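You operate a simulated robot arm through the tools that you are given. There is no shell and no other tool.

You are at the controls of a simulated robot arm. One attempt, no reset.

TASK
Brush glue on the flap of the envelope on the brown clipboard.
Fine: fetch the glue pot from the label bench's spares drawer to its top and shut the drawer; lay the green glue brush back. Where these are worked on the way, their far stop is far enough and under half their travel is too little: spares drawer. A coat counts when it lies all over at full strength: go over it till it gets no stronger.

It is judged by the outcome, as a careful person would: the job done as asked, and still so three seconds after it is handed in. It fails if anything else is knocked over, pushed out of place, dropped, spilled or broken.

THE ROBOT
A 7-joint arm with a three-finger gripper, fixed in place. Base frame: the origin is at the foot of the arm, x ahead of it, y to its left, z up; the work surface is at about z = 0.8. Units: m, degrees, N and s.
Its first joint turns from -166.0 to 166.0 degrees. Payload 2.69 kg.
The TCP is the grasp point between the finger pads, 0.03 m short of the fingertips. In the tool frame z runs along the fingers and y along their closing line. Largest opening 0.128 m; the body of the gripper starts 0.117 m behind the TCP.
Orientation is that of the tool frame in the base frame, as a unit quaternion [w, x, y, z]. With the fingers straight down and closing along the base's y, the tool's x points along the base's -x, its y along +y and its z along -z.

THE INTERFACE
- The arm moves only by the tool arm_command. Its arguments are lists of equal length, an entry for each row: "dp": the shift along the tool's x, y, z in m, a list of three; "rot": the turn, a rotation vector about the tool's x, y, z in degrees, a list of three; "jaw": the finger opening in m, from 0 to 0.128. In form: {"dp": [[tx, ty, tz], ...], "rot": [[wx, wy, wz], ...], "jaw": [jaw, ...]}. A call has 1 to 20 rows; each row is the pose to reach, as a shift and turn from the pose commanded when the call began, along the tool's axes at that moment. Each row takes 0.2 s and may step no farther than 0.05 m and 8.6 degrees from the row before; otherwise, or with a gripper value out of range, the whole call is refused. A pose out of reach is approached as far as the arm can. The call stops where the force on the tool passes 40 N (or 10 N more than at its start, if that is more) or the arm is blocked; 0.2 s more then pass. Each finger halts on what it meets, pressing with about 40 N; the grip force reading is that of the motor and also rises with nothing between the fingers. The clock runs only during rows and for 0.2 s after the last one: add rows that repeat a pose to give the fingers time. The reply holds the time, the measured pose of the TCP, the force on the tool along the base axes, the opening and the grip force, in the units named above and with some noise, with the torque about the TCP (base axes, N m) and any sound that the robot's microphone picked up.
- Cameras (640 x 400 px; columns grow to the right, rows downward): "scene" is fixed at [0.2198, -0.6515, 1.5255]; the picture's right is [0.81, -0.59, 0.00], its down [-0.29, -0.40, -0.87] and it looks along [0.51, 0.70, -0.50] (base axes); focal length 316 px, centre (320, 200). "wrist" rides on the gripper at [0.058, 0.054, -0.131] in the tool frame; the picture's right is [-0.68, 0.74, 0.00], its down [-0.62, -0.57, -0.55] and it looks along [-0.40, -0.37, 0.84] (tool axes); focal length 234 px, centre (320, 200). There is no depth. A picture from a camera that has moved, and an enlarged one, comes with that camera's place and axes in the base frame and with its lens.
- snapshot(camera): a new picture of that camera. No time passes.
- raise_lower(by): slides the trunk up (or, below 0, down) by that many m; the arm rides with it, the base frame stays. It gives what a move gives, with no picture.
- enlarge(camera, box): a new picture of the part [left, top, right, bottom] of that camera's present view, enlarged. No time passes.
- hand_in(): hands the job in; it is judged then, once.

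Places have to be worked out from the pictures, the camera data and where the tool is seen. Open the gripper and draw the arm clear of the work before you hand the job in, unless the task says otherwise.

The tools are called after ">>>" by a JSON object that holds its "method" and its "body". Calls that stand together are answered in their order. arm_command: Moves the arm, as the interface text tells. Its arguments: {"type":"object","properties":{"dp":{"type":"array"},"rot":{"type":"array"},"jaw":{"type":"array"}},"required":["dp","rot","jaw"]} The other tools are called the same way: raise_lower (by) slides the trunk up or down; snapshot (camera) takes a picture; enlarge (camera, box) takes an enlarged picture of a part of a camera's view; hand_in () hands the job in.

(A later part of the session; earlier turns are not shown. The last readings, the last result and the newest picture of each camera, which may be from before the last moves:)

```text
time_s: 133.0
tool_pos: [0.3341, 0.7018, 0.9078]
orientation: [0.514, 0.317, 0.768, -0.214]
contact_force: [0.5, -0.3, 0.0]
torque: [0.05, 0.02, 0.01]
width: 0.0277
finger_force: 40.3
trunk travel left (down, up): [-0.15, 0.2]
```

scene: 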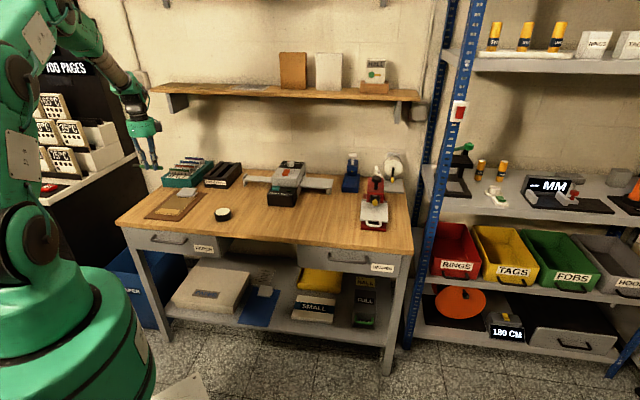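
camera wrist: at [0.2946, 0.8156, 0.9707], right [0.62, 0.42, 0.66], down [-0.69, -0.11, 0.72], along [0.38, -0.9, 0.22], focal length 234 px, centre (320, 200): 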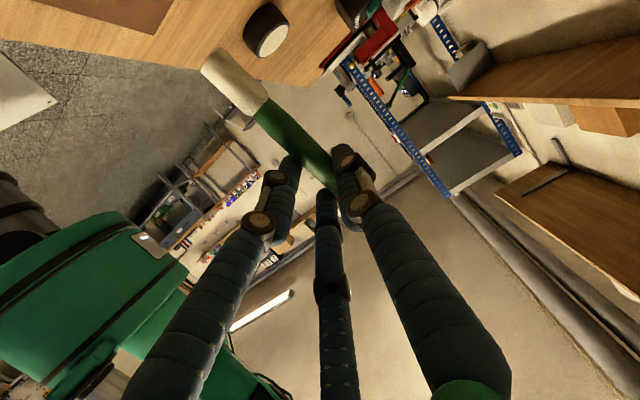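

Still no contact at 0.908; I'll go down another 2 mm in half-millimetre steps.

>>> {"method": "arm_command", "body": {"dp": [[0.0005, 0, 0.0002], [0.0009, 0, 0.0004], [0.0014, 0, 0.0006], [0.0018, 0, 0.0008]], "rot": [[0, 0, 0], [0, 0, 0], [0, 0, 0], [0, 0, 0]], "jaw": [0.01, 0.01, 0.01, 0.01]}}

>>> {"method": "enlarge", "body": {"camera": "scene", "box": [150, 190, 190, 220]}}

```text
time_s: 134.0
tool_pos: [0.3361, 0.7027, 0.9066]
orientation: [0.515, 0.317, 0.767, -0.214]
contact_force: [0.8, -0.6, 14.4]
torque: [0.13, 0.09, 0.01]
width: 0.0276
finger_force: 40.0
trunk travel left (down, up): [-0.15, 0.2]
```

```text
13.33 times, centred on (170, 205) of scene
camera zoom: at [0.2198, -0.6515, 1.5255], right [0.81, -0.59, 0.0], down [-0.29, -0.4, -0.87], along [0.51, 0.7, -0.5], focal length 4218 px, centre (2320, 133)
```

zoom: 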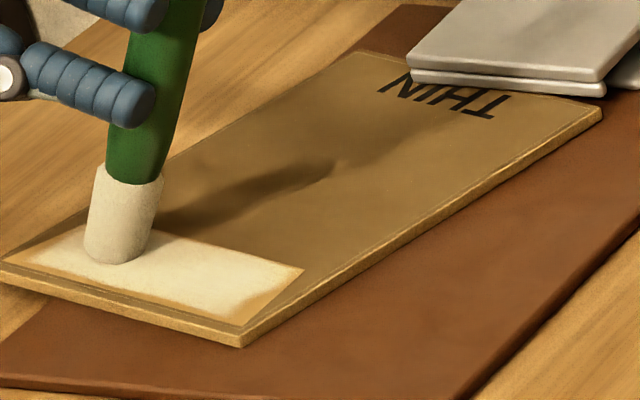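

Contact in this pose is at commanded z≈0.907. I'll hop to the left of the envelope's left edge and lower to about 3 mm below its top, still above the clipboard's surface, ready to push sideways.

>>> {"method": "arm_command", "body": {"dp": [[-0.0111, 0, -0.0046], [0.0003, 0.002, -0.0323], [0.0114, 0.0035, -0.0592], [0.0179, 0.0035, -0.0565], [0.0243, 0.0035, -0.0539], [0.0243, 0.0035, -0.0539]], "rot": [[0, 0, 0], [0, 0, 0], [0, 0, 0], [0, 0, 0], [0, 0, 0], [0, 0, 0]], "jaw": [0.01, 0.01, 0.01, 0.01, 0.01, 0.01]}}

>>> {"method": "enlarge", "body": {"camera": "scene", "box": [130, 185, 186, 227]}}

```text
time_s: 135.6
tool_pos: [0.3336, 0.7389, 0.9204]
orientation: [0.508, 0.34, 0.761, -0.218]
contact_force: [0.5, 0.2, -0.1]
torque: [-0.01, 0.02, 0.01]
width: 0.0272
finger_force: 40.1
trunk travel left (down, up): [-0.15, 0.2]
stopped in row 6: the arm was blocked; the commanded pose is now the measured one
```

```text
9.52 times, centred on (158, 206) of scene
camera zoom: at [0.2198, -0.6515, 1.5255], right [0.81, -0.59, 0.0], down [-0.29, -0.4, -0.87], along [0.51, 0.7, -0.5], focal length 3013 px, centre (1863, 143)
```

zoom: 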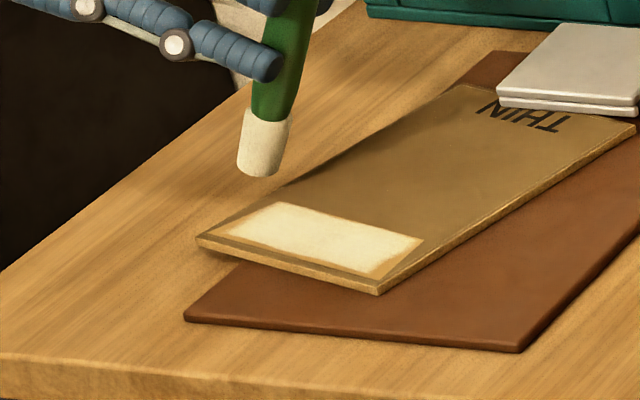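

The arm was blocked short of the target. I'll check the surroundings for what it met.

>>> {"method": "snapshot", "body": {"camera": "scene"}}

>>> {"method": "snapshot", "body": {"camera": "wrist"}}

```text
taken
```

scene: 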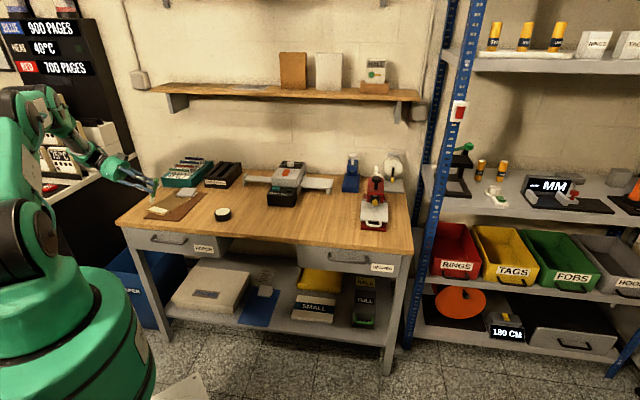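

```text
taken
camera wrist: at [0.2768, 0.8807, 0.9178], right [0.72, 0.29, 0.63], down [-0.6, -0.19, 0.77], along [0.35, -0.94, 0.04], focal length 234 px, centre (320, 200)
```

wrist: 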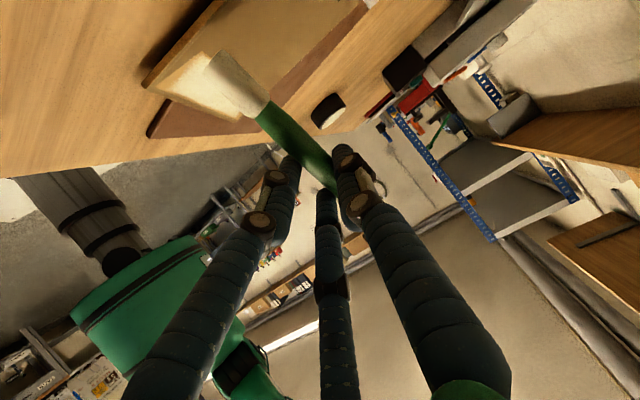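

I'll enlarge the left side to see whether the wrist is touching the cabinet.

>>> {"method": "enlarge", "body": {"camera": "scene", "box": [0, 80, 170, 220]}}

```text
2.86 times, centred on (85, 150) of scene
camera zoom: at [0.2198, -0.6515, 1.5255], right [0.81, -0.59, 0.0], down [-0.29, -0.4, -0.87], along [0.51, 0.7, -0.5], focal length 904 px, centre (991, 343)
```

zoom: 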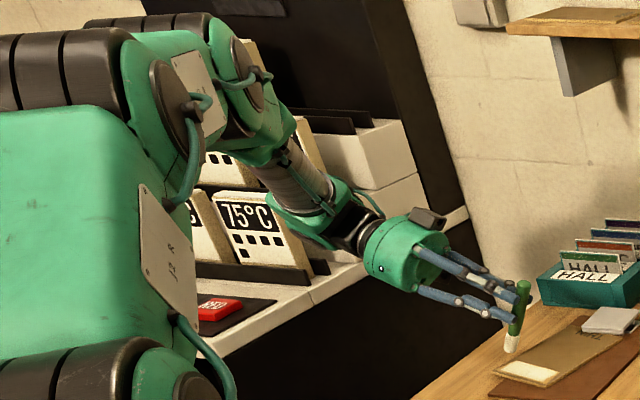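

No collision: the cabinet is far behind, so it's a wrist limit at this lean direction. I'll re-orient so the tool points outward from the base and the brush leans along n. Then it can push along e with its vertical side and stroke along e without jamming. First I'll raise and level the tool.

>>> {"method": "arm_command", "body": {"dp": [[-0.035, 0, -0.01], [-0.07, 0, -0.005], [-0.1, 0, 0.005], [-0.125, 0, 0.017], [-0.1415, 0, 0.0283], [-0.1415, 0, 0.0283], [-0.1415, 0, 0.0283], [-0.1415, 0, 0.0283], [-0.1415, 0, 0.0283], [-0.1415, 0, 0.0283]], "rot": [[0, 7, 0], [0, 15, 0], [0, 23, 0], [0, 31, 0], [0, 39, 0], [0, 47, 0], [0, 55, 0], [0, 62, 0], [0, 67, 0], [0, 67, 0]], "jaw": [0.01, 0.01, 0.01, 0.01, 0.01, 0.01, 0.01, 0.01, 0.01, 0.01]}}

```text
time_s: 137.8
tool_pos: [0.3851, 0.6782, 1.0385]
orientation: [0.002, 0.402, 0.916, 0.007]
contact_force: [0.5, 0.3, -0.1]
torque: [0.02, 0.0, 0.03]
width: 0.0275
finger_force: 40.1
trunk travel left (down, up): [-0.15, 0.2]
```

Level now. I'll rotate -92° about the tool axis so the brush tip points toward the base.

>>> {"method": "arm_command", "body": {"dp": [[0, 0, 0], [0, 0, 0], [0, 0, 0], [0, 0, 0], [0, 0, 0], [0, 0, 0], [0, 0, 0], [0, 0, 0], [0, 0, 0], [0, 0, 0], [0, 0, 0], [0, 0, 0]], "rot": [[0, 0, -8.4], [0, 0, -16.8], [0, 0, -25.2], [0, 0, -33.6], [0, 0, -42], [0, 0, -50.4], [0, 0, -58.8], [0, 0, -67.2], [0, 0, -75.6], [0, 0, -84], [0, 0, -92.4], [0, 0, -92.4]], "jaw": [0.01, 0.01, 0.01, 0.01, 0.01, 0.01, 0.01, 0.01, 0.01, 0.01, 0.01, 0.01]}}

>>> {"method": "snapshot", "body": {"camera": "wrist"}}

>>> {"method": "snapshot", "body": {"camera": "scene"}}

```text
time_s: 140.4
tool_pos: [0.3841, 0.68, 1.0379]
orientation: [0.006, -0.383, 0.924, 0.003]
contact_force: [0.5, 0.0, -1.2]
torque: [-0.01, 0.01, 0.03]
width: 0.0274
finger_force: 40.3
trunk travel left (down, up): [-0.15, 0.2]
```

```text
taken
camera wrist: at [0.304, 0.674, 1.169], right [-0.04, 1.0, 0.01], down [0.83, 0.03, 0.56], along [0.56, 0.03, -0.83], focal length 234 px, centre (320, 200)
```

wrist: 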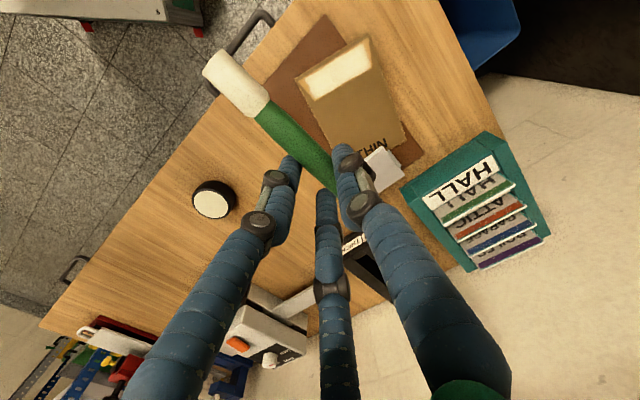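

```text
taken
```

scene: 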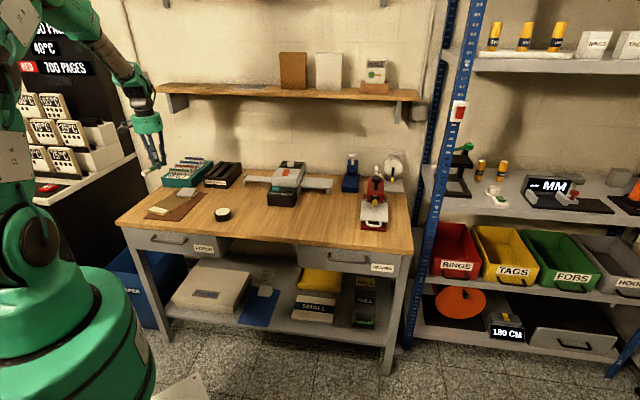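

This view shows the clipboard and rotated envelope clearly. I'll enlarge it to measure corners.

>>> {"method": "enlarge", "body": {"camera": "wrist", "box": [240, 10, 440, 180]}}

```text
2.35 times, centred on (340, 95) of wrist
camera zoom: at [0.304, 0.674, 1.169], right [-0.04, 1.0, 0.01], down [0.83, 0.03, 0.56], along [0.56, 0.03, -0.83], focal length 551 px, centre (273, 447)
```

zoom: 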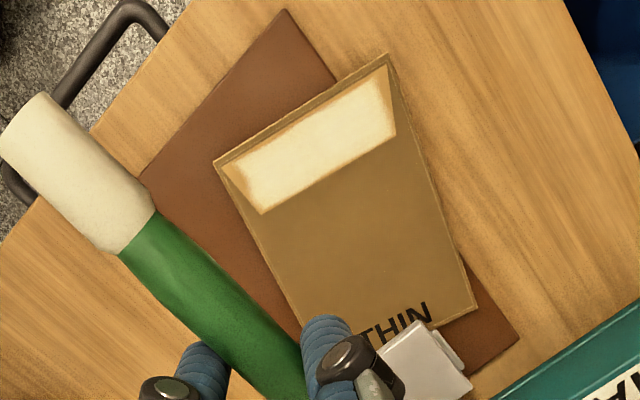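

From this view the envelope (0.109 × 0.16 m) is rotated about 14° and its centre has shifted about 3.4 cm left. I'll tilt the brush 65° down in this orientation, staying high, to check the pose.

>>> {"method": "arm_command", "body": {"dp": [[0, 0, 0], [0, 0, 0], [0, 0, 0], [0, 0, 0], [0, 0, 0], [0, 0, 0], [0, 0, 0], [0, 0, 0], [0, 0, 0]], "rot": [[0, -8, 0], [0, -16, 0], [0, -24, 0], [0, -32, 0], [0, -40, 0], [0, -48, 0], [0, -56, 0], [0, -64.5, 0], [0, -64.5, 0]], "jaw": [0.01, 0.01, 0.01, 0.01, 0.01, 0.01, 0.01, 0.01, 0.01]}}

>>> {"method": "enlarge", "body": {"camera": "scene", "box": [90, 110, 250, 240]}}

>>> {"method": "snapshot", "body": {"camera": "wrist"}}

```text
time_s: 142.4
tool_pos: [0.3847, 0.6784, 1.0373]
orientation: [0.499, -0.321, 0.779, 0.205]
contact_force: [0.2, -1.1, -0.3]
torque: [0.02, -0.02, 0.04]
width: 0.0278
finger_force: 39.7
trunk travel left (down, up): [-0.15, 0.2]
```

```text
3.08 times, centred on (170, 175) of scene
camera zoom: at [0.2198, -0.6515, 1.5255], right [0.81, -0.59, 0.0], down [-0.29, -0.4, -0.87], along [0.51, 0.7, -0.5], focal length 973 px, centre (782, 277)
```

zoom: 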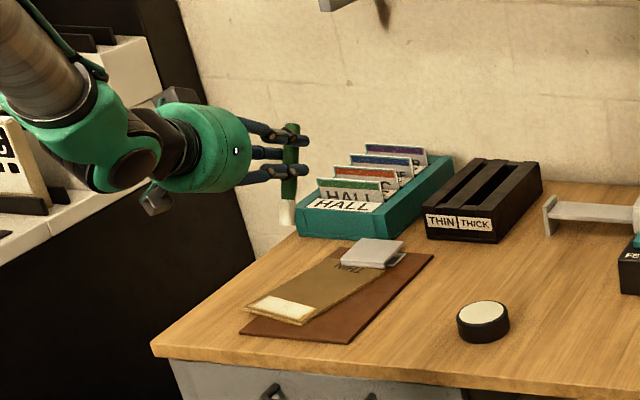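

```text
taken
camera wrist: at [0.2447, 0.6157, 1.04], right [-0.32, 0.72, 0.61], down [0.23, -0.57, 0.79], along [0.92, 0.39, 0.02], focal length 234 px, centre (320, 200)
```

wrist: 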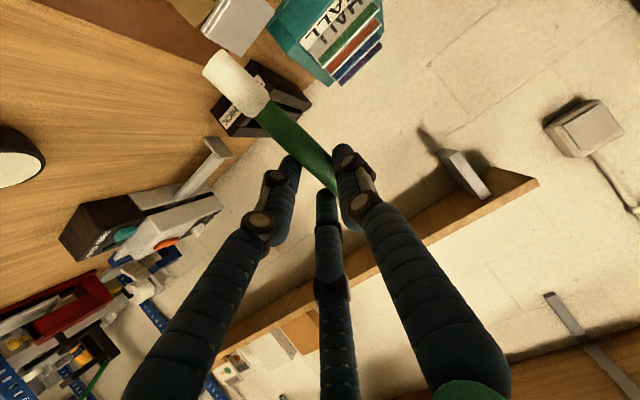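

This pose is reachable and comfortable. I'll move to the left of the envelope's front-left edge and descend to just above the height for pushing.

>>> {"method": "arm_command", "body": {"dp": [[0.01, 0.035, 0.005], [0.025, 0.07, 0.012], [0.045, 0.1, 0.021], [0.07, 0.1218, 0.033], [0.09, 0.1218, 0.0425], [0.0967, 0.1218, 0.0458], [0.0967, 0.1218, 0.0458]], "rot": [[0, 0, 0], [0, 0, 0], [0, 0, 0], [0, 0, 0], [0, 0, 0], [0, 0, 0], [0, 0, 0]], "jaw": [0.01, 0.01, 0.01, 0.01, 0.01, 0.01, 0.01]}}

>>> {"method": "enlarge", "body": {"camera": "scene", "box": [115, 165, 195, 225]}}

```text
time_s: 144.0
tool_pos: [0.2986, 0.7654, 0.9324]
orientation: [0.498, -0.321, 0.779, 0.205]
contact_force: [-0.8, 0.3, -0.4]
torque: [-0.03, -0.02, -0.01]
width: 0.0278
finger_force: 40.3
trunk travel left (down, up): [-0.15, 0.2]
```

```text
6.67 times, centred on (155, 195) of scene
camera zoom: at [0.2198, -0.6515, 1.5255], right [0.81, -0.59, 0.0], down [-0.29, -0.4, -0.87], along [0.51, 0.7, -0.5], focal length 2109 px, centre (1420, 233)
```

zoom: 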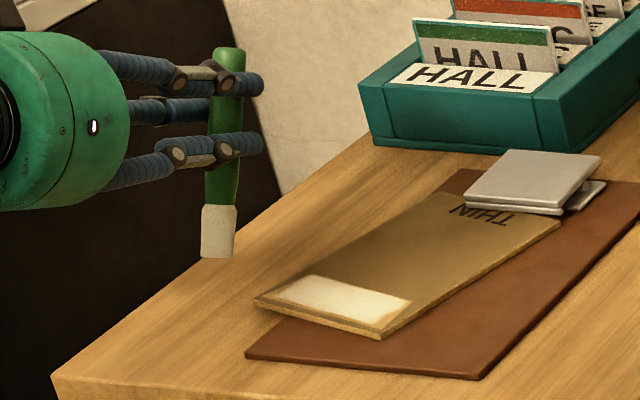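

The brush hangs left of the envelope with clearance. I'll lower it to pushing height, above the table surface.

>>> {"method": "arm_command", "body": {"dp": [[0.009, 0, 0.0042], [0.016, 0, 0.0074], [0.0209, 0, 0.0097], [0.0236, 0, 0.0109], [0.0236, 0, 0.0109]], "rot": [[0, 0, 0], [0, 0, 0], [0, 0, 0], [0, 0, 0], [0, 0, 0]], "jaw": [0.01, 0.01, 0.01, 0.01, 0.01]}}

>>> {"method": "enlarge", "body": {"camera": "scene", "box": [125, 180, 181, 222]}}

```text
time_s: 145.2
tool_pos: [0.2989, 0.7654, 0.9064]
orientation: [0.498, -0.321, 0.779, 0.205]
contact_force: [-0.1, -0.5, 0.1]
torque: [-0.01, 0.0, 0.02]
width: 0.0276
finger_force: 39.4
trunk travel left (down, up): [-0.15, 0.2]
```

```text
9.52 times, centred on (153, 201) of scene
camera zoom: at [0.2198, -0.6515, 1.5255], right [0.81, -0.59, 0.0], down [-0.29, -0.4, -0.87], along [0.51, 0.7, -0.5], focal length 3013 px, centre (1910, 190)
```

zoom: 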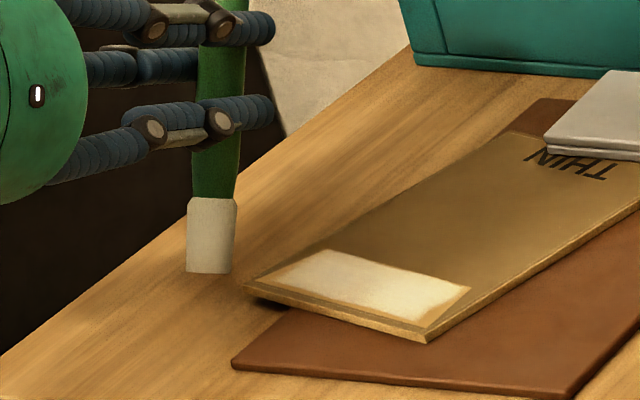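

The brush is beside the envelope edge at the right height with no contact. I'll push it toward +e by 4.5 cm slowly and check.

>>> {"method": "arm_command", "body": {"dp": [[0, -0.01, 0], [0, -0.017, 0], [0, -0.022, 0], [0, -0.027, 0], [0, -0.032, 0], [0, -0.037, 0], [0, -0.042, 0], [0, -0.045, 0]], "rot": [[0, 0, 0], [0, 0, 0], [0, 0, 0], [0, 0, 0], [0, 0, 0], [0, 0, 0], [0, 0, 0], [0, 0, 0]], "jaw": [0.01, 0.01, 0.01, 0.01, 0.01, 0.01, 0.01, 0.01]}}

>>> {"method": "enlarge", "body": {"camera": "scene", "box": [130, 175, 210, 235]}}

```text
time_s: 147.0
tool_pos: [0.3318, 0.7334, 0.9062]
orientation: [0.498, -0.321, 0.779, 0.206]
contact_force: [-2.6, 2.0, 7.3]
torque: [0.06, 0.28, -0.03]
width: 0.0278
finger_force: 40.0
trunk travel left (down, up): [-0.15, 0.2]
```

```text
6.67 times, centred on (170, 205) of scene
camera zoom: at [0.2198, -0.6515, 1.5255], right [0.81, -0.59, 0.0], down [-0.29, -0.4, -0.87], along [0.51, 0.7, -0.5], focal length 2109 px, centre (1320, 167)
```

zoom: 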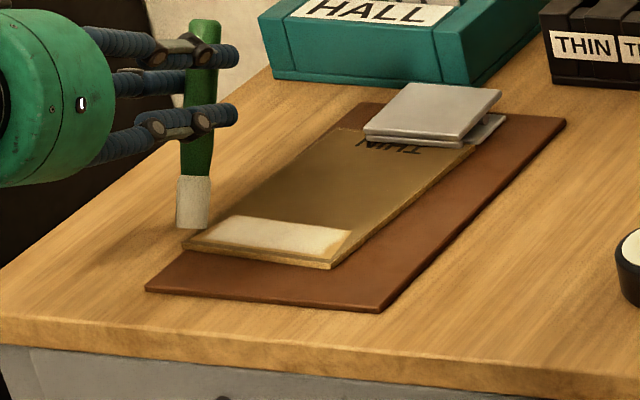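

The envelope swung back nicely. It needs about 2.2 cm more, so I'll continue in small steps and check.

>>> {"method": "arm_command", "body": {"dp": [[0, -0.004, 0], [0, -0.008, 0], [0, -0.012, 0], [0, -0.015, 0]], "rot": [[0, 0, 0], [0, 0, 0], [0, 0, 0], [0, 0, 0]], "jaw": [0.01, 0.01, 0.01, 0.01]}}

>>> {"method": "enlarge", "body": {"camera": "scene", "box": [135, 175, 215, 235]}}

```text
time_s: 148.0
tool_pos: [0.3401, 0.7227, 0.905]
orientation: [0.499, -0.321, 0.778, 0.206]
contact_force: [-2.3, 1.1, 11.9]
torque: [0.08, 0.36, -0.06]
width: 0.0278
finger_force: 39.7
trunk travel left (down, up): [-0.15, 0.2]
```

```text
6.67 times, centred on (175, 205) of scene
camera zoom: at [0.2198, -0.6515, 1.5255], right [0.81, -0.59, 0.0], down [-0.29, -0.4, -0.87], along [0.51, 0.7, -0.5], focal length 2109 px, centre (1287, 167)
```

zoom: 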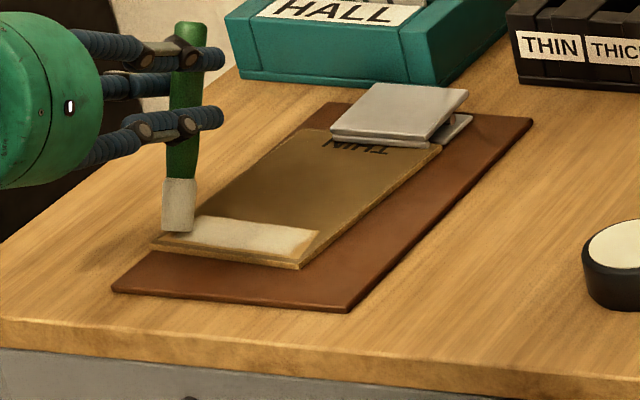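

The brush's rounded lower rim rode up onto the edge. I'll back off, make the brush steeper (about 78°) so that its side is nearly vertical, and engage slightly lower.

>>> {"method": "arm_command", "body": {"dp": [[-0.0109, 0, -0.005], [-0.0111, 0.015, -0.0095], [-0.0111, 0.03, -0.014], [-0.0076, 0.03, -0.0217], [-0.0076, 0.03, -0.0217], [-0.0076, 0.03, -0.0217]], "rot": [[0, 0, 0], [0, -3, 0], [0, -8, 0], [0, -13, 0], [0, -13, 0], [0, -13, 0]], "jaw": [0.01, 0.01, 0.01, 0.01, 0.01, 0.01]}}

>>> {"method": "enlarge", "body": {"camera": "scene", "box": [130, 180, 186, 222]}}

```text
time_s: 149.4
tool_pos: [0.3088, 0.7313, 0.9208]
orientation: [0.583, -0.296, 0.717, 0.241]
contact_force: [1.2, -0.7, -0.1]
torque: [-0.01, 0.0, -0.01]
width: 0.0279
finger_force: 40.1
trunk travel left (down, up): [-0.15, 0.2]
```

```text
9.52 times, centred on (158, 201) of scene
camera zoom: at [0.2198, -0.6515, 1.5255], right [0.81, -0.59, 0.0], down [-0.29, -0.4, -0.87], along [0.51, 0.7, -0.5], focal length 3013 px, centre (1863, 190)
```

zoom: 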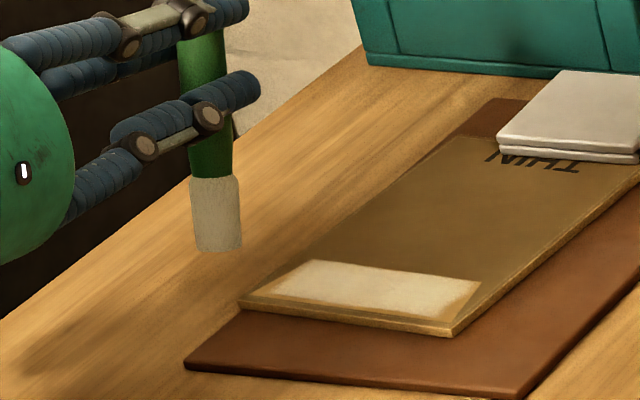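

The steeper pose is reached. I'll lower to pushing height just left of the envelope.

>>> {"method": "arm_command", "body": {"dp": [[0.008, 0, 0.0017], [0.0137, 0, 0.0028], [0.0167, 0, 0.0035], [0.0177, 0, 0.0037], [0.0177, 0, 0.0037]], "rot": [[0, 0, 0], [0, 0, 0], [0, 0, 0], [0, 0, 0], [0, 0, 0]], "jaw": [0.01, 0.01, 0.01, 0.01, 0.01]}}

>>> {"method": "enlarge", "body": {"camera": "scene", "box": [130, 180, 186, 222]}}

```text
time_s: 150.6
tool_pos: [0.3095, 0.7332, 0.9039]
orientation: [0.583, -0.295, 0.718, 0.24]
contact_force: [-0.1, 0.2, 0.2]
torque: [-0.01, 0.01, -0.01]
width: 0.0278
finger_force: 40.4
trunk travel left (down, up): [-0.15, 0.2]
```

```text
9.52 times, centred on (158, 201) of scene
camera zoom: at [0.2198, -0.6515, 1.5255], right [0.81, -0.59, 0.0], down [-0.29, -0.4, -0.87], along [0.51, 0.7, -0.5], focal length 3013 px, centre (1863, 190)
```

zoom: 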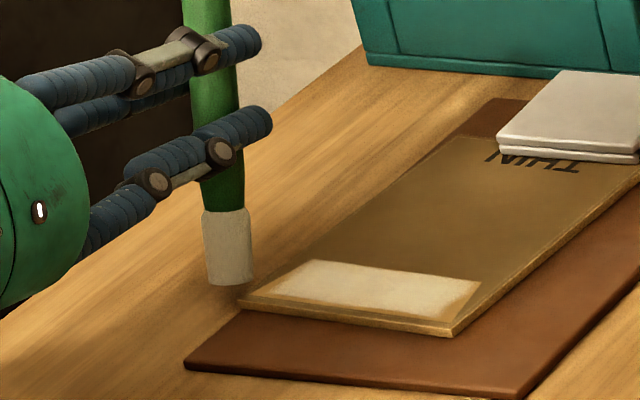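

The brush tip is right beside the envelope edge. I'll push toward +e by 1.8 cm in small steps.

>>> {"method": "arm_command", "body": {"dp": [[0, -0.004, 0], [0, -0.008, 0], [0, -0.011, 0], [0, -0.014, 0], [0, -0.018, 0], [0, -0.018, 0]], "rot": [[0, 0, 0], [0, 0, 0], [0, 0, 0], [0, 0, 0], [0, 0, 0], [0, 0, 0]], "jaw": [0.01, 0.01, 0.01, 0.01, 0.01, 0.01]}}

>>> {"method": "enlarge", "body": {"camera": "scene", "box": [130, 180, 186, 222]}}

```text
time_s: 152.0
tool_pos: [0.3215, 0.7206, 0.9038]
orientation: [0.583, -0.296, 0.717, 0.241]
contact_force: [0.1, -0.2, -0.5]
torque: [0.0, 0.0, 0.01]
width: 0.0276
finger_force: 39.9
trunk travel left (down, up): [-0.15, 0.2]
```

```text
9.52 times, centred on (158, 201) of scene
camera zoom: at [0.2198, -0.6515, 1.5255], right [0.81, -0.59, 0.0], down [-0.29, -0.4, -0.87], along [0.51, 0.7, -0.5], focal length 3013 px, centre (1863, 190)
```

zoom: 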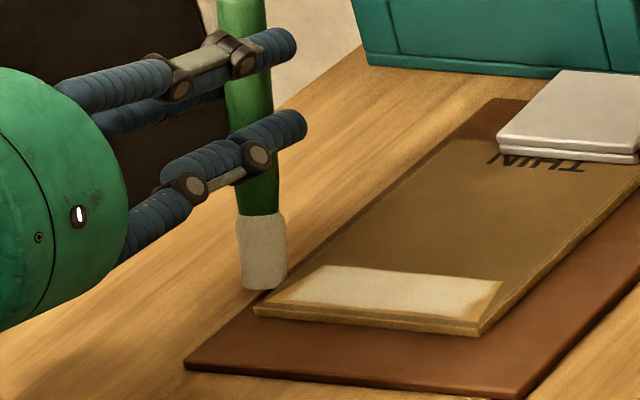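

The envelope moved about 1 cm, cleanly. It needs about 1.1 cm more to match its original outline.

>>> {"method": "arm_command", "body": {"dp": [[0, -0.004, 0], [0, -0.008, 0], [0, -0.011, 0], [0, -0.011, 0]], "rot": [[0, 0, 0], [0, 0, 0], [0, 0, 0], [0, 0, 0]], "jaw": [0.01, 0.01, 0.01, 0.01]}}

>>> {"method": "enlarge", "body": {"camera": "scene", "box": [135, 175, 215, 235]}}

```text
time_s: 153.0
tool_pos: [0.3291, 0.7136, 0.9035]
orientation: [0.583, -0.296, 0.717, 0.241]
contact_force: [-0.5, 0.2, -0.3]
torque: [0.01, 0.02, 0.03]
width: 0.0279
finger_force: 40.2
trunk travel left (down, up): [-0.15, 0.2]
```

```text
6.67 times, centred on (175, 205) of scene
camera zoom: at [0.2198, -0.6515, 1.5255], right [0.81, -0.59, 0.0], down [-0.29, -0.4, -0.87], along [0.51, 0.7, -0.5], focal length 2109 px, centre (1287, 167)
```

zoom: 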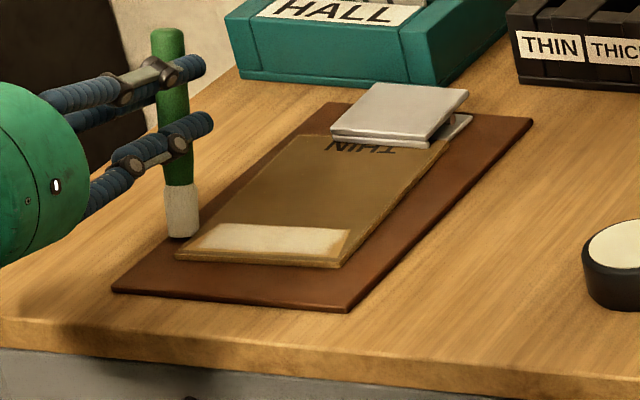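

The front is back in place, but the back end sits about 1 cm left, a rotation of about 4°. I'll move the brush along the left side to the rear part and nudge that too.

>>> {"method": "arm_command", "body": {"dp": [[0, 0.012, 0], [-0.0117, 0.024, -0.0024], [-0.0178, 0.024, 0.027], [-0.0239, 0.024, 0.0563], [-0.0308, 0.024, 0.0896], [-0.023, 0.024, 0.0912], [-0.0191, 0.024, 0.092], [-0.0191, 0.024, 0.092]], "rot": [[0, 0, 0], [0, 0, 0], [0, 0, 0], [0, 0, 0], [0, 0, 0], [0, 0, 0], [0, 0, 0], [0, 0, 0]], "jaw": [0.01, 0.01, 0.01, 0.01, 0.01, 0.01, 0.01, 0.01]}}

>>> {"method": "enlarge", "body": {"camera": "scene", "box": [135, 175, 215, 235]}}

```text
time_s: 154.8
tool_pos: [0.3793, 0.7958, 0.9037]
orientation: [0.584, -0.296, 0.717, 0.241]
contact_force: [0.0, -0.5, 0.3]
torque: [-0.04, 0.0, -0.01]
width: 0.0279
finger_force: 40.4
trunk travel left (down, up): [-0.15, 0.2]
```

```text
6.67 times, centred on (175, 205) of scene
camera zoom: at [0.2198, -0.6515, 1.5255], right [0.81, -0.59, 0.0], down [-0.29, -0.4, -0.87], along [0.51, 0.7, -0.5], focal length 2109 px, centre (1287, 167)
```

zoom: 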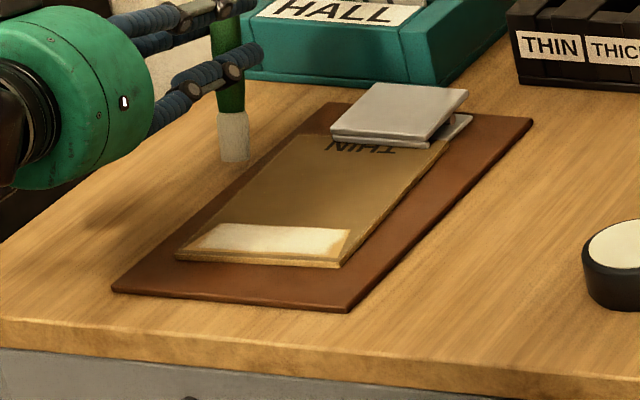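

The brush is about 2.4 cm left of the rear edge. I'll push +e by 3 cm in steps and check.

>>> {"method": "arm_command", "body": {"dp": [[0, -0.008, 0], [0, -0.015, 0], [0, -0.02, 0], [0, -0.024, 0], [0, -0.028, 0], [0, -0.03, 0]], "rot": [[0, 0, 0], [0, 0, 0], [0, 0, 0], [0, 0, 0], [0, 0, 0], [0, 0, 0]], "jaw": [0.01, 0.01, 0.01, 0.01, 0.01, 0.01]}}

>>> {"method": "enlarge", "body": {"camera": "scene", "box": [135, 175, 215, 235]}}

```text
time_s: 156.2
tool_pos: [0.401, 0.7749, 0.9038]
orientation: [0.583, -0.296, 0.717, 0.241]
contact_force: [-0.5, 0.3, 0.2]
torque: [0.0, -0.01, 0.01]
width: 0.0277
finger_force: 40.4
trunk travel left (down, up): [-0.15, 0.2]
```

```text
6.67 times, centred on (175, 205) of scene
camera zoom: at [0.2198, -0.6515, 1.5255], right [0.81, -0.59, 0.0], down [-0.29, -0.4, -0.87], along [0.51, 0.7, -0.5], focal length 2109 px, centre (1287, 167)
```

zoom: 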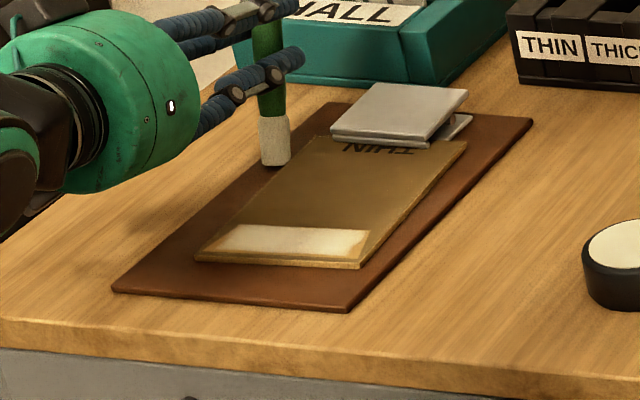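

The envelope translated rather than rotated: the front is now about 1–1.4 cm too far right. A gentle push on its right side near the front toward -e will rotate it into line. I'll hop over to the right side.

>>> {"method": "arm_command", "body": {"dp": [[-0.0147, 0, -0.003], [-0.0264, -0.02, -0.0208], [-0.0213, -0.06, -0.0453], [-0.0162, -0.1, -0.0697], [-0.0121, -0.135, -0.0893], [0.0, -0.151, -0.0986], [0.0137, -0.151, -0.0957], [0.0196, -0.151, -0.0945], [0.0196, -0.151, -0.0945]], "rot": [[0, 0, 0], [0, 0, 0], [0, 0, 0], [0, 0, 0], [0, 0, 0], [0, 0, 0], [0, 0, 0], [0, 0, 0], [0, 0, 0]], "jaw": [0.01, 0.01, 0.01, 0.01, 0.01, 0.01, 0.01, 0.01, 0.01]}}

>>> {"method": "enlarge", "body": {"camera": "scene", "box": [135, 175, 215, 235]}}

```text
time_s: 158.2
tool_pos: [0.4359, 0.6028, 0.9057]
orientation: [0.584, -0.297, 0.718, 0.234]
contact_force: [-0.4, 0.3, -0.7]
torque: [-0.05, 0.04, -0.01]
width: 0.0276
finger_force: 40.3
out of reach, approached as far as the arm can: row 7, 8, 9
trunk travel left (down, up): [-0.15, 0.2]
```

```text
6.67 times, centred on (175, 205) of scene
camera zoom: at [0.2198, -0.6515, 1.5255], right [0.81, -0.59, 0.0], down [-0.29, -0.4, -0.87], along [0.51, 0.7, -0.5], focal length 2109 px, centre (1287, 167)
```

zoom: 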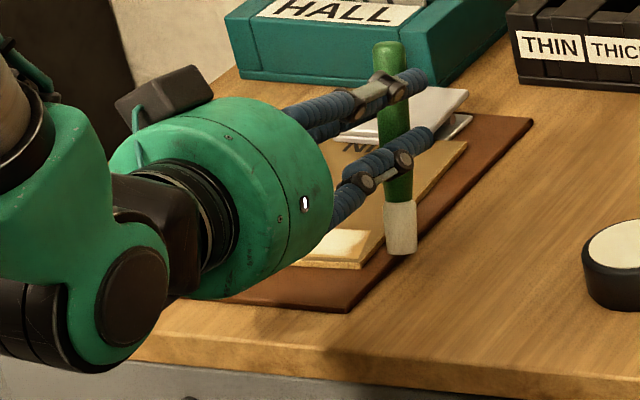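

This spot is at the edge of reach for the steep pose (3.5 mm too high). I'll ease the tilt by about 3° and lower slightly.

>>> {"method": "arm_command", "body": {"dp": [[0, 0, 0], [0.0013, 0, 0.0003], [0.0026, 0, 0.0006], [0.0026, 0, 0.0006], [0.0026, 0, 0.0006]], "rot": [[0, 2, 0], [0, 4, 0], [0, 4, 0], [0, 4, 0], [0, 4, 0]], "jaw": [0.01, 0.01, 0.01, 0.01, 0.01]}}

>>> {"method": "enlarge", "body": {"camera": "scene", "box": [150, 190, 206, 232]}}

```text
time_s: 159.4
tool_pos: [0.4369, 0.6031, 0.9018]
orientation: [0.558, -0.304, 0.737, 0.23]
contact_force: [-0.8, 0.3, -0.9]
torque: [0.02, 0.01, 0.02]
width: 0.0278
finger_force: 40.1
trunk travel left (down, up): [-0.15, 0.2]
```

```text
9.52 times, centred on (178, 211) of scene
camera zoom: at [0.2198, -0.6515, 1.5255], right [0.81, -0.59, 0.0], down [-0.29, -0.4, -0.87], along [0.51, 0.7, -0.5], focal length 3013 px, centre (1672, 95)
```

zoom: 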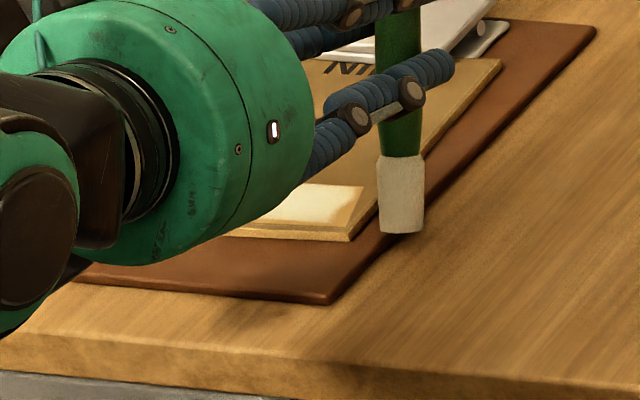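

Reached with no contact, and the brush is just right of the envelope. I'll push -e about 1.4 cm gently.

>>> {"method": "arm_command", "body": {"dp": [[0, 0.004, 0], [0, 0.008, 0], [0, 0.012, 0], [0, 0.0145, 0], [0, 0.0145, 0]], "rot": [[0, 0, 0], [0, 0, 0], [0, 0, 0], [0, 0, 0], [0, 0, 0]], "jaw": [0.01, 0.01, 0.01, 0.01, 0.01]}}

>>> {"method": "enlarge", "body": {"camera": "scene", "box": [150, 190, 206, 232]}}

```text
time_s: 160.6
tool_pos: [0.4266, 0.6137, 0.903]
orientation: [0.558, -0.305, 0.737, 0.231]
contact_force: [2.3, -1.2, 5.5]
torque: [-0.04, -0.11, 0.0]
width: 0.0278
finger_force: 39.7
trunk travel left (down, up): [-0.15, 0.2]
```

```text
9.52 times, centred on (178, 211) of scene
camera zoom: at [0.2198, -0.6515, 1.5255], right [0.81, -0.59, 0.0], down [-0.29, -0.4, -0.87], along [0.51, 0.7, -0.5], focal length 3013 px, centre (1672, 95)
```

zoom: 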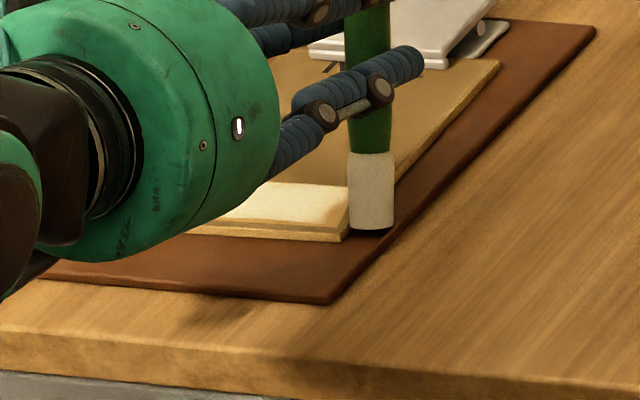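

The front moved about 4 mm and the brush started to ride up slightly. I'll back off a hair, lower 1 mm and push again.

>>> {"method": "arm_command", "body": {"dp": [[0, -0.006, 0], [0.0012, -0.006, 0.0003], [0.0012, -0.002, 0.0003], [0.0012, 0.003, 0.0003], [0.0012, 0.008, 0.0003], [0.0012, 0.011, 0.0003]], "rot": [[0, 0, 0], [0, 0, 0], [0, 0, 0], [0, 0, 0], [0, 0, 0], [0, 0, 0]], "jaw": [0.01, 0.01, 0.01, 0.01, 0.01, 0.01]}}

>>> {"method": "enlarge", "body": {"camera": "scene", "box": [150, 190, 206, 232]}}

```text
time_s: 162.0
tool_pos: [0.4176, 0.6208, 0.9008]
orientation: [0.558, -0.305, 0.736, 0.232]
contact_force: [4.0, -2.3, 15.5]
torque: [-0.15, -0.34, -0.01]
width: 0.0276
finger_force: 40.1
trunk travel left (down, up): [-0.15, 0.2]
```

```text
9.52 times, centred on (178, 211) of scene
camera zoom: at [0.2198, -0.6515, 1.5255], right [0.81, -0.59, 0.0], down [-0.29, -0.4, -0.87], along [0.51, 0.7, -0.5], focal length 3013 px, centre (1672, 95)
```

zoom: 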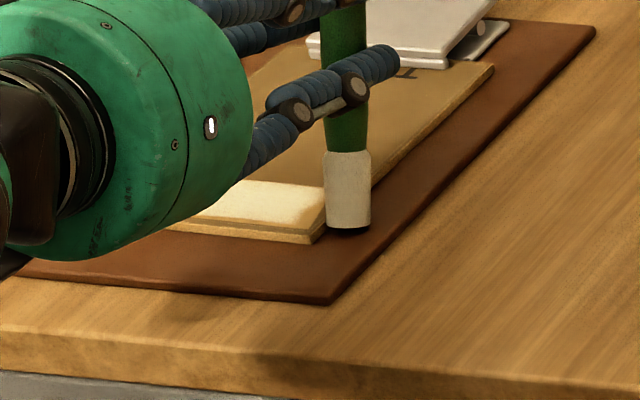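

The envelope's corners now match the original positions to within about a millimetre. I'll raise the brush away and look at the flap's coat.

>>> {"method": "arm_command", "body": {"dp": [[-0.0098, 0, -0.002], [-0.03, 0, -0.006], [-0.06, 0, -0.012], [-0.098, 0, -0.02], [-0.108, -0.04, -0.02], [-0.108, -0.08, -0.02], [-0.108, -0.12, -0.02], [-0.108, -0.12, -0.02]], "rot": [[0, 0, 0], [0, 0, 0], [0, 0, 0], [0, 0, 0], [0, 0, 0], [0, 0, 0], [0, 0, 0], [0, 0, 0]], "jaw": [0.01, 0.01, 0.01, 0.01, 0.01, 0.01, 0.01, 0.01]}}

>>> {"method": "enlarge", "body": {"camera": "scene", "box": [135, 175, 215, 235]}}

>>> {"method": "enlarge", "body": {"camera": "scene", "box": [150, 195, 190, 225]}}

>>> {"method": "enlarge", "body": {"camera": "scene", "box": [160, 130, 240, 200]}}

```text
time_s: 163.8
tool_pos: [0.4867, 0.5586, 1.0109]
orientation: [0.56, -0.291, 0.743, 0.224]
contact_force: [-0.2, -0.4, -0.3]
torque: [-0.01, 0.02, 0.01]
width: 0.0276
finger_force: 40.5
out of reach, approached as far as the arm can: row 6, 7, 8
trunk travel left (down, up): [-0.15, 0.2]
```

```text
6.67 times, centred on (175, 205) of scene
camera zoom: at [0.2198, -0.6515, 1.5255], right [0.81, -0.59, 0.0], down [-0.29, -0.4, -0.87], along [0.51, 0.7, -0.5], focal length 2109 px, centre (1287, 167)
```

zoom: 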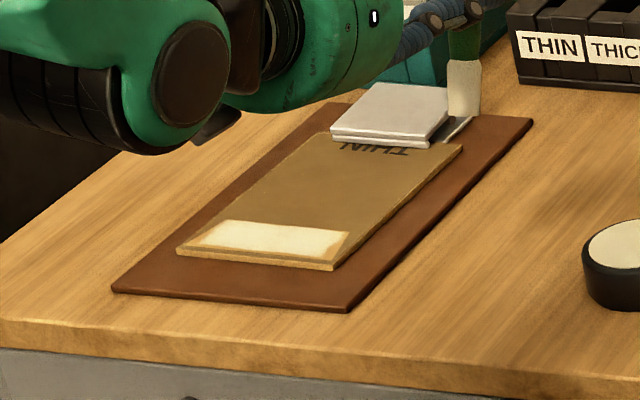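

```text
13.33 times, centred on (170, 210) of scene
camera zoom: at [0.2198, -0.6515, 1.5255], right [0.81, -0.59, 0.0], down [-0.29, -0.4, -0.87], along [0.51, 0.7, -0.5], focal length 4218 px, centre (2320, 67)
```

zoom: 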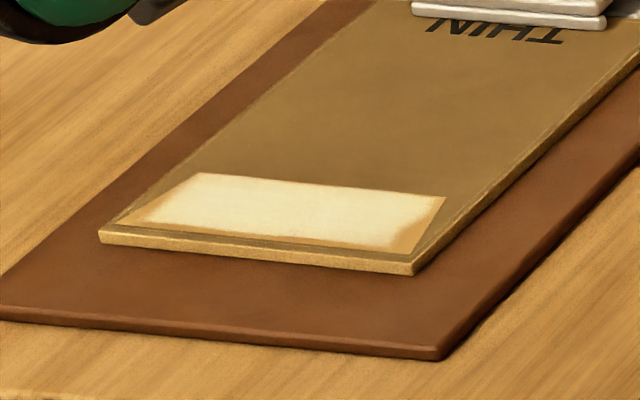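

```text
5.71 times, centred on (200, 165) of scene
camera zoom: at [0.2198, -0.6515, 1.5255], right [0.81, -0.59, 0.0], down [-0.29, -0.4, -0.87], along [0.51, 0.7, -0.5], focal length 1808 px, centre (1006, 400)
```

zoom: 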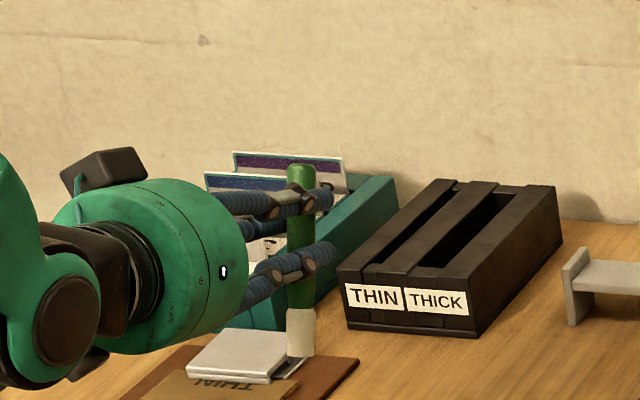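

The envelope is restored. The coat now covers most of the flap; a front strip, a right strip and the left corner remain. I'll set the tilt to 65° and hover above the flap's right front corner for light strokes along the edge.

>>> {"method": "arm_command", "body": {"dp": [[0.005, 0.03, 0.002], [0.015, 0.06, 0.004], [0.04, 0.085, 0.006], [0.0665, 0.098, 0.008], [0.0822, 0.098, 0.0097], [0.0822, 0.098, 0.0097]], "rot": [[-0.4, 2.3, -0.3], [-0.8, 4.6, -0.5], [-1.3, 6.9, -0.8], [-1.7, 9.2, -1.0], [-1.7, 9.2, -1.0], [-1.7, 9.2, -1.0]], "jaw": [0.01, 0.01, 0.01, 0.01, 0.01, 0.01]}}

>>> {"method": "enlarge", "body": {"camera": "scene", "box": [145, 185, 201, 227]}}

```text
time_s: 165.2
tool_pos: [0.4098, 0.6219, 0.9302]
orientation: [0.495, -0.336, 0.773, 0.211]
contact_force: [0.3, 0.9, -0.3]
torque: [0.02, -0.01, 0.0]
width: 0.0276
finger_force: 39.8
trunk travel left (down, up): [-0.15, 0.2]
```

```text
9.52 times, centred on (173, 206) of scene
camera zoom: at [0.2198, -0.6515, 1.5255], right [0.81, -0.59, 0.0], down [-0.29, -0.4, -0.87], along [0.51, 0.7, -0.5], focal length 3013 px, centre (1720, 143)
```

zoom: 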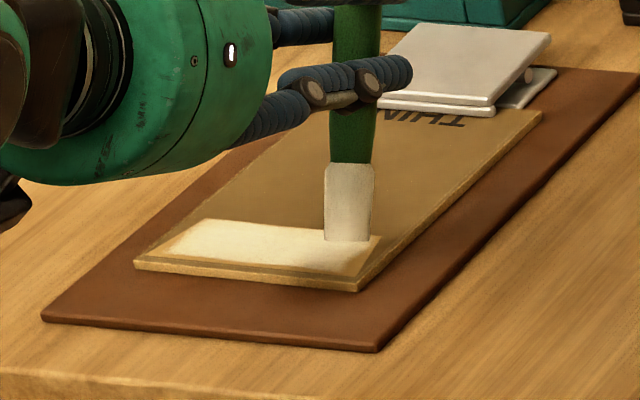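

The brush hovers above the right end of the flap's front edge. I'll lower to near contact, then step down gently.

>>> {"method": "arm_command", "body": {"dp": [[0.0091, 0, 0.0042], [0.0154, 0, 0.0071], [0.0186, 0, 0.0086], [0.02, 0, 0.0092], [0.0209, 0, 0.0097], [0.0209, 0, 0.0097]], "rot": [[0, 0, 0], [0, 0, 0], [0, 0, 0], [0, 0, 0], [0, 0, 0], [0, 0, 0]], "jaw": [0.01, 0.01, 0.01, 0.01, 0.01, 0.01]}}

>>> {"method": "enlarge", "body": {"camera": "scene", "box": [145, 185, 201, 227]}}

```text
time_s: 166.6
tool_pos: [0.4095, 0.6197, 0.9041]
orientation: [0.494, -0.337, 0.773, 0.211]
contact_force: [0.0, -0.9, -0.4]
torque: [0.0, 0.02, -0.01]
width: 0.0277
finger_force: 40.3
trunk travel left (down, up): [-0.15, 0.2]
```

```text
9.52 times, centred on (173, 206) of scene
camera zoom: at [0.2198, -0.6515, 1.5255], right [0.81, -0.59, 0.0], down [-0.29, -0.4, -0.87], along [0.51, 0.7, -0.5], focal length 3013 px, centre (1720, 143)
```

zoom: 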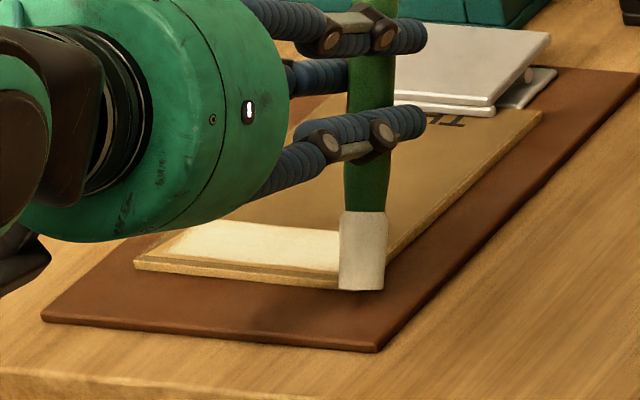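

The brush came down just beside the envelope's right corner without contact, so its position is about 8 mm further right than I assumed. I'll lift, shift 1.2 cm left and touch down on the flap's right front corner.

>>> {"method": "arm_command", "body": {"dp": [[-0.0109, 0, -0.005], [-0.0117, 0.012, -0.0032], [-0.0062, 0.012, -0.0007], [-0.0035, 0.012, 0.0005], [-0.0022, 0.012, 0.0012], [-0.0013, 0.012, 0.0016]], "rot": [[0, 0, 0], [0, 0, 0], [0, 0, 0], [0, 0, 0], [0, 0, 0], [0, 0, 0]], "jaw": [0.01, 0.01, 0.01, 0.01, 0.01, 0.01]}}

>>> {"method": "enlarge", "body": {"camera": "scene", "box": [145, 185, 201, 227]}}

```text
time_s: 168.0
tool_pos: [0.403, 0.6286, 0.9074]
orientation: [0.495, -0.336, 0.773, 0.211]
contact_force: [0.0, 0.0, 1.3]
torque: [0.04, 0.02, 0.02]
width: 0.0274
finger_force: 40.6
trunk travel left (down, up): [-0.15, 0.2]
```

```text
9.52 times, centred on (173, 206) of scene
camera zoom: at [0.2198, -0.6515, 1.5255], right [0.81, -0.59, 0.0], down [-0.29, -0.4, -0.87], along [0.51, 0.7, -0.5], focal length 3013 px, centre (1720, 143)
```

zoom: 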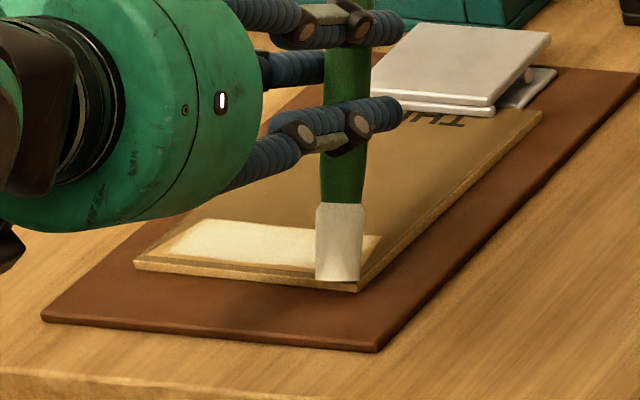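

Light contact (1.3 N) at the flap's front right corner. I'll stroke 3 cm toward -e and check that the envelope stays put.

>>> {"method": "arm_command", "body": {"dp": [[0.0003, 0, 0.0001], [0.0003, 0.005, 0.0001], [0.0003, 0.01, 0.0001], [0.0003, 0.015, 0.0001], [0.0003, 0.02, 0.0001], [0.0003, 0.025, 0.0001], [0.0003, 0.03, 0.0001]], "rot": [[0, 0, 0], [0, 0, 0], [0, 0, 0], [0, 0, 0], [0, 0, 0], [0, 0, 0], [0, 0, 0]], "jaw": [0.01, 0.01, 0.01, 0.01, 0.01, 0.01, 0.01]}}

>>> {"method": "enlarge", "body": {"camera": "scene", "box": [145, 185, 201, 227]}}

```text
time_s: 169.6
tool_pos: [0.3822, 0.648, 0.9067]
orientation: [0.494, -0.337, 0.773, 0.211]
contact_force: [-0.1, -0.5, 2.2]
torque: [-0.03, 0.02, 0.0]
width: 0.0276
finger_force: 40.2
trunk travel left (down, up): [-0.15, 0.2]
```

```text
9.52 times, centred on (173, 206) of scene
camera zoom: at [0.2198, -0.6515, 1.5255], right [0.81, -0.59, 0.0], down [-0.29, -0.4, -0.87], along [0.51, 0.7, -0.5], focal length 3013 px, centre (1720, 143)
```

zoom: 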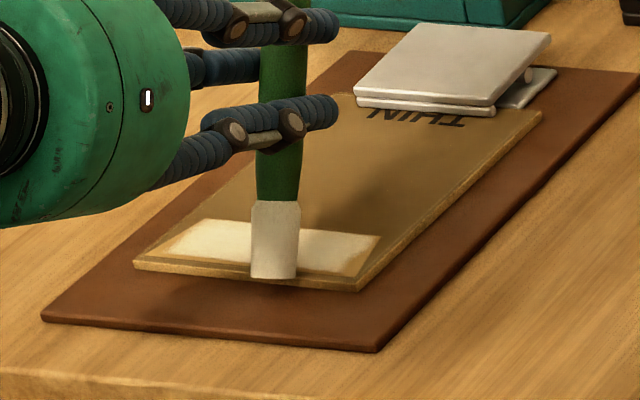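

The envelope stayed put. I'll zoom in to see whether glue was laid along that stretch.

>>> {"method": "enlarge", "body": {"camera": "scene", "box": [156, 203, 184, 224]}}

```text
16.00 times, centred on (170, 214) of scene
camera zoom: at [0.2198, -0.6515, 1.5255], right [0.81, -0.59, 0.0], down [-0.29, -0.4, -0.87], along [0.51, 0.7, -0.5], focal length 5061 px, centre (2720, -16)
```

zoom: 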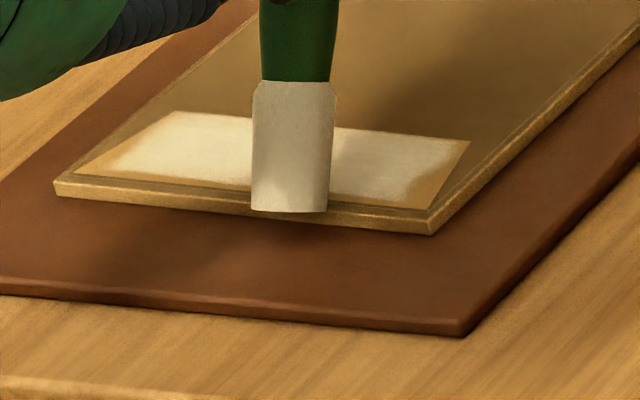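

The bare front strip narrowed, so the brush is depositing. I'll continue the stroke to the left end, 3 mm nearer the front edge.

>>> {"method": "arm_command", "body": {"dp": [[0.0013, 0.004, -0.0027], [0.0013, 0.01, -0.0027], [0.0013, 0.016, -0.0027], [0.0013, 0.022, -0.0027], [0.0013, 0.028, -0.0027], [0.0013, 0.034, -0.0027], [0.0013, 0.04, -0.0027], [0.0013, 0.046, -0.0027], [0.0013, 0.052, -0.0027], [0.0013, 0.058, -0.0027], [0.0013, 0.064, -0.0027], [0.0013, 0.07, -0.0027], [0.0013, 0.07, -0.0027]], "rot": [[0, 0, 0], [0, 0, 0], [0, 0, 0], [0, 0, 0], [0, 0, 0], [0, 0, 0], [0, 0, 0], [0, 0, 0], [0, 0, 0], [0, 0, 0], [0, 0, 0], [0, 0, 0], [0, 0, 0]], "jaw": [0.01, 0.01, 0.01, 0.01, 0.01, 0.01, 0.01, 0.01, 0.01, 0.01, 0.01, 0.01, 0.01]}}

>>> {"method": "enlarge", "body": {"camera": "scene", "box": [152, 200, 184, 224]}}

```text
time_s: 172.4
tool_pos: [0.328, 0.6949, 0.9041]
orientation: [0.495, -0.336, 0.773, 0.211]
contact_force: [-0.2, 0.5, -0.4]
torque: [-0.03, -0.02, 0.0]
width: 0.0277
finger_force: 39.9
trunk travel left (down, up): [-0.15, 0.2]
```

```text
16.00 times, centred on (168, 212) of scene
camera zoom: at [0.2198, -0.6515, 1.5255], right [0.81, -0.59, 0.0], down [-0.29, -0.4, -0.87], along [0.51, 0.7, -0.5], focal length 5061 px, centre (2752, 8)
```

zoom: 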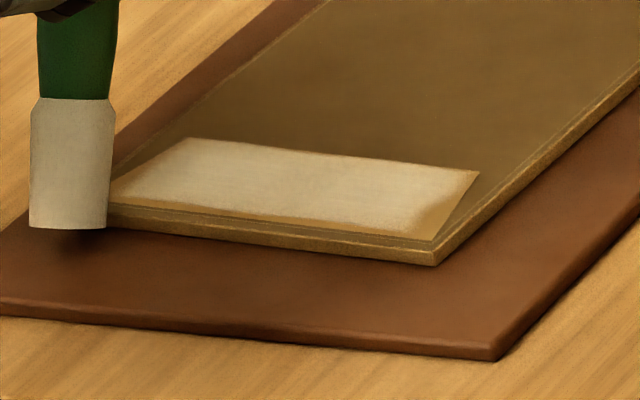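

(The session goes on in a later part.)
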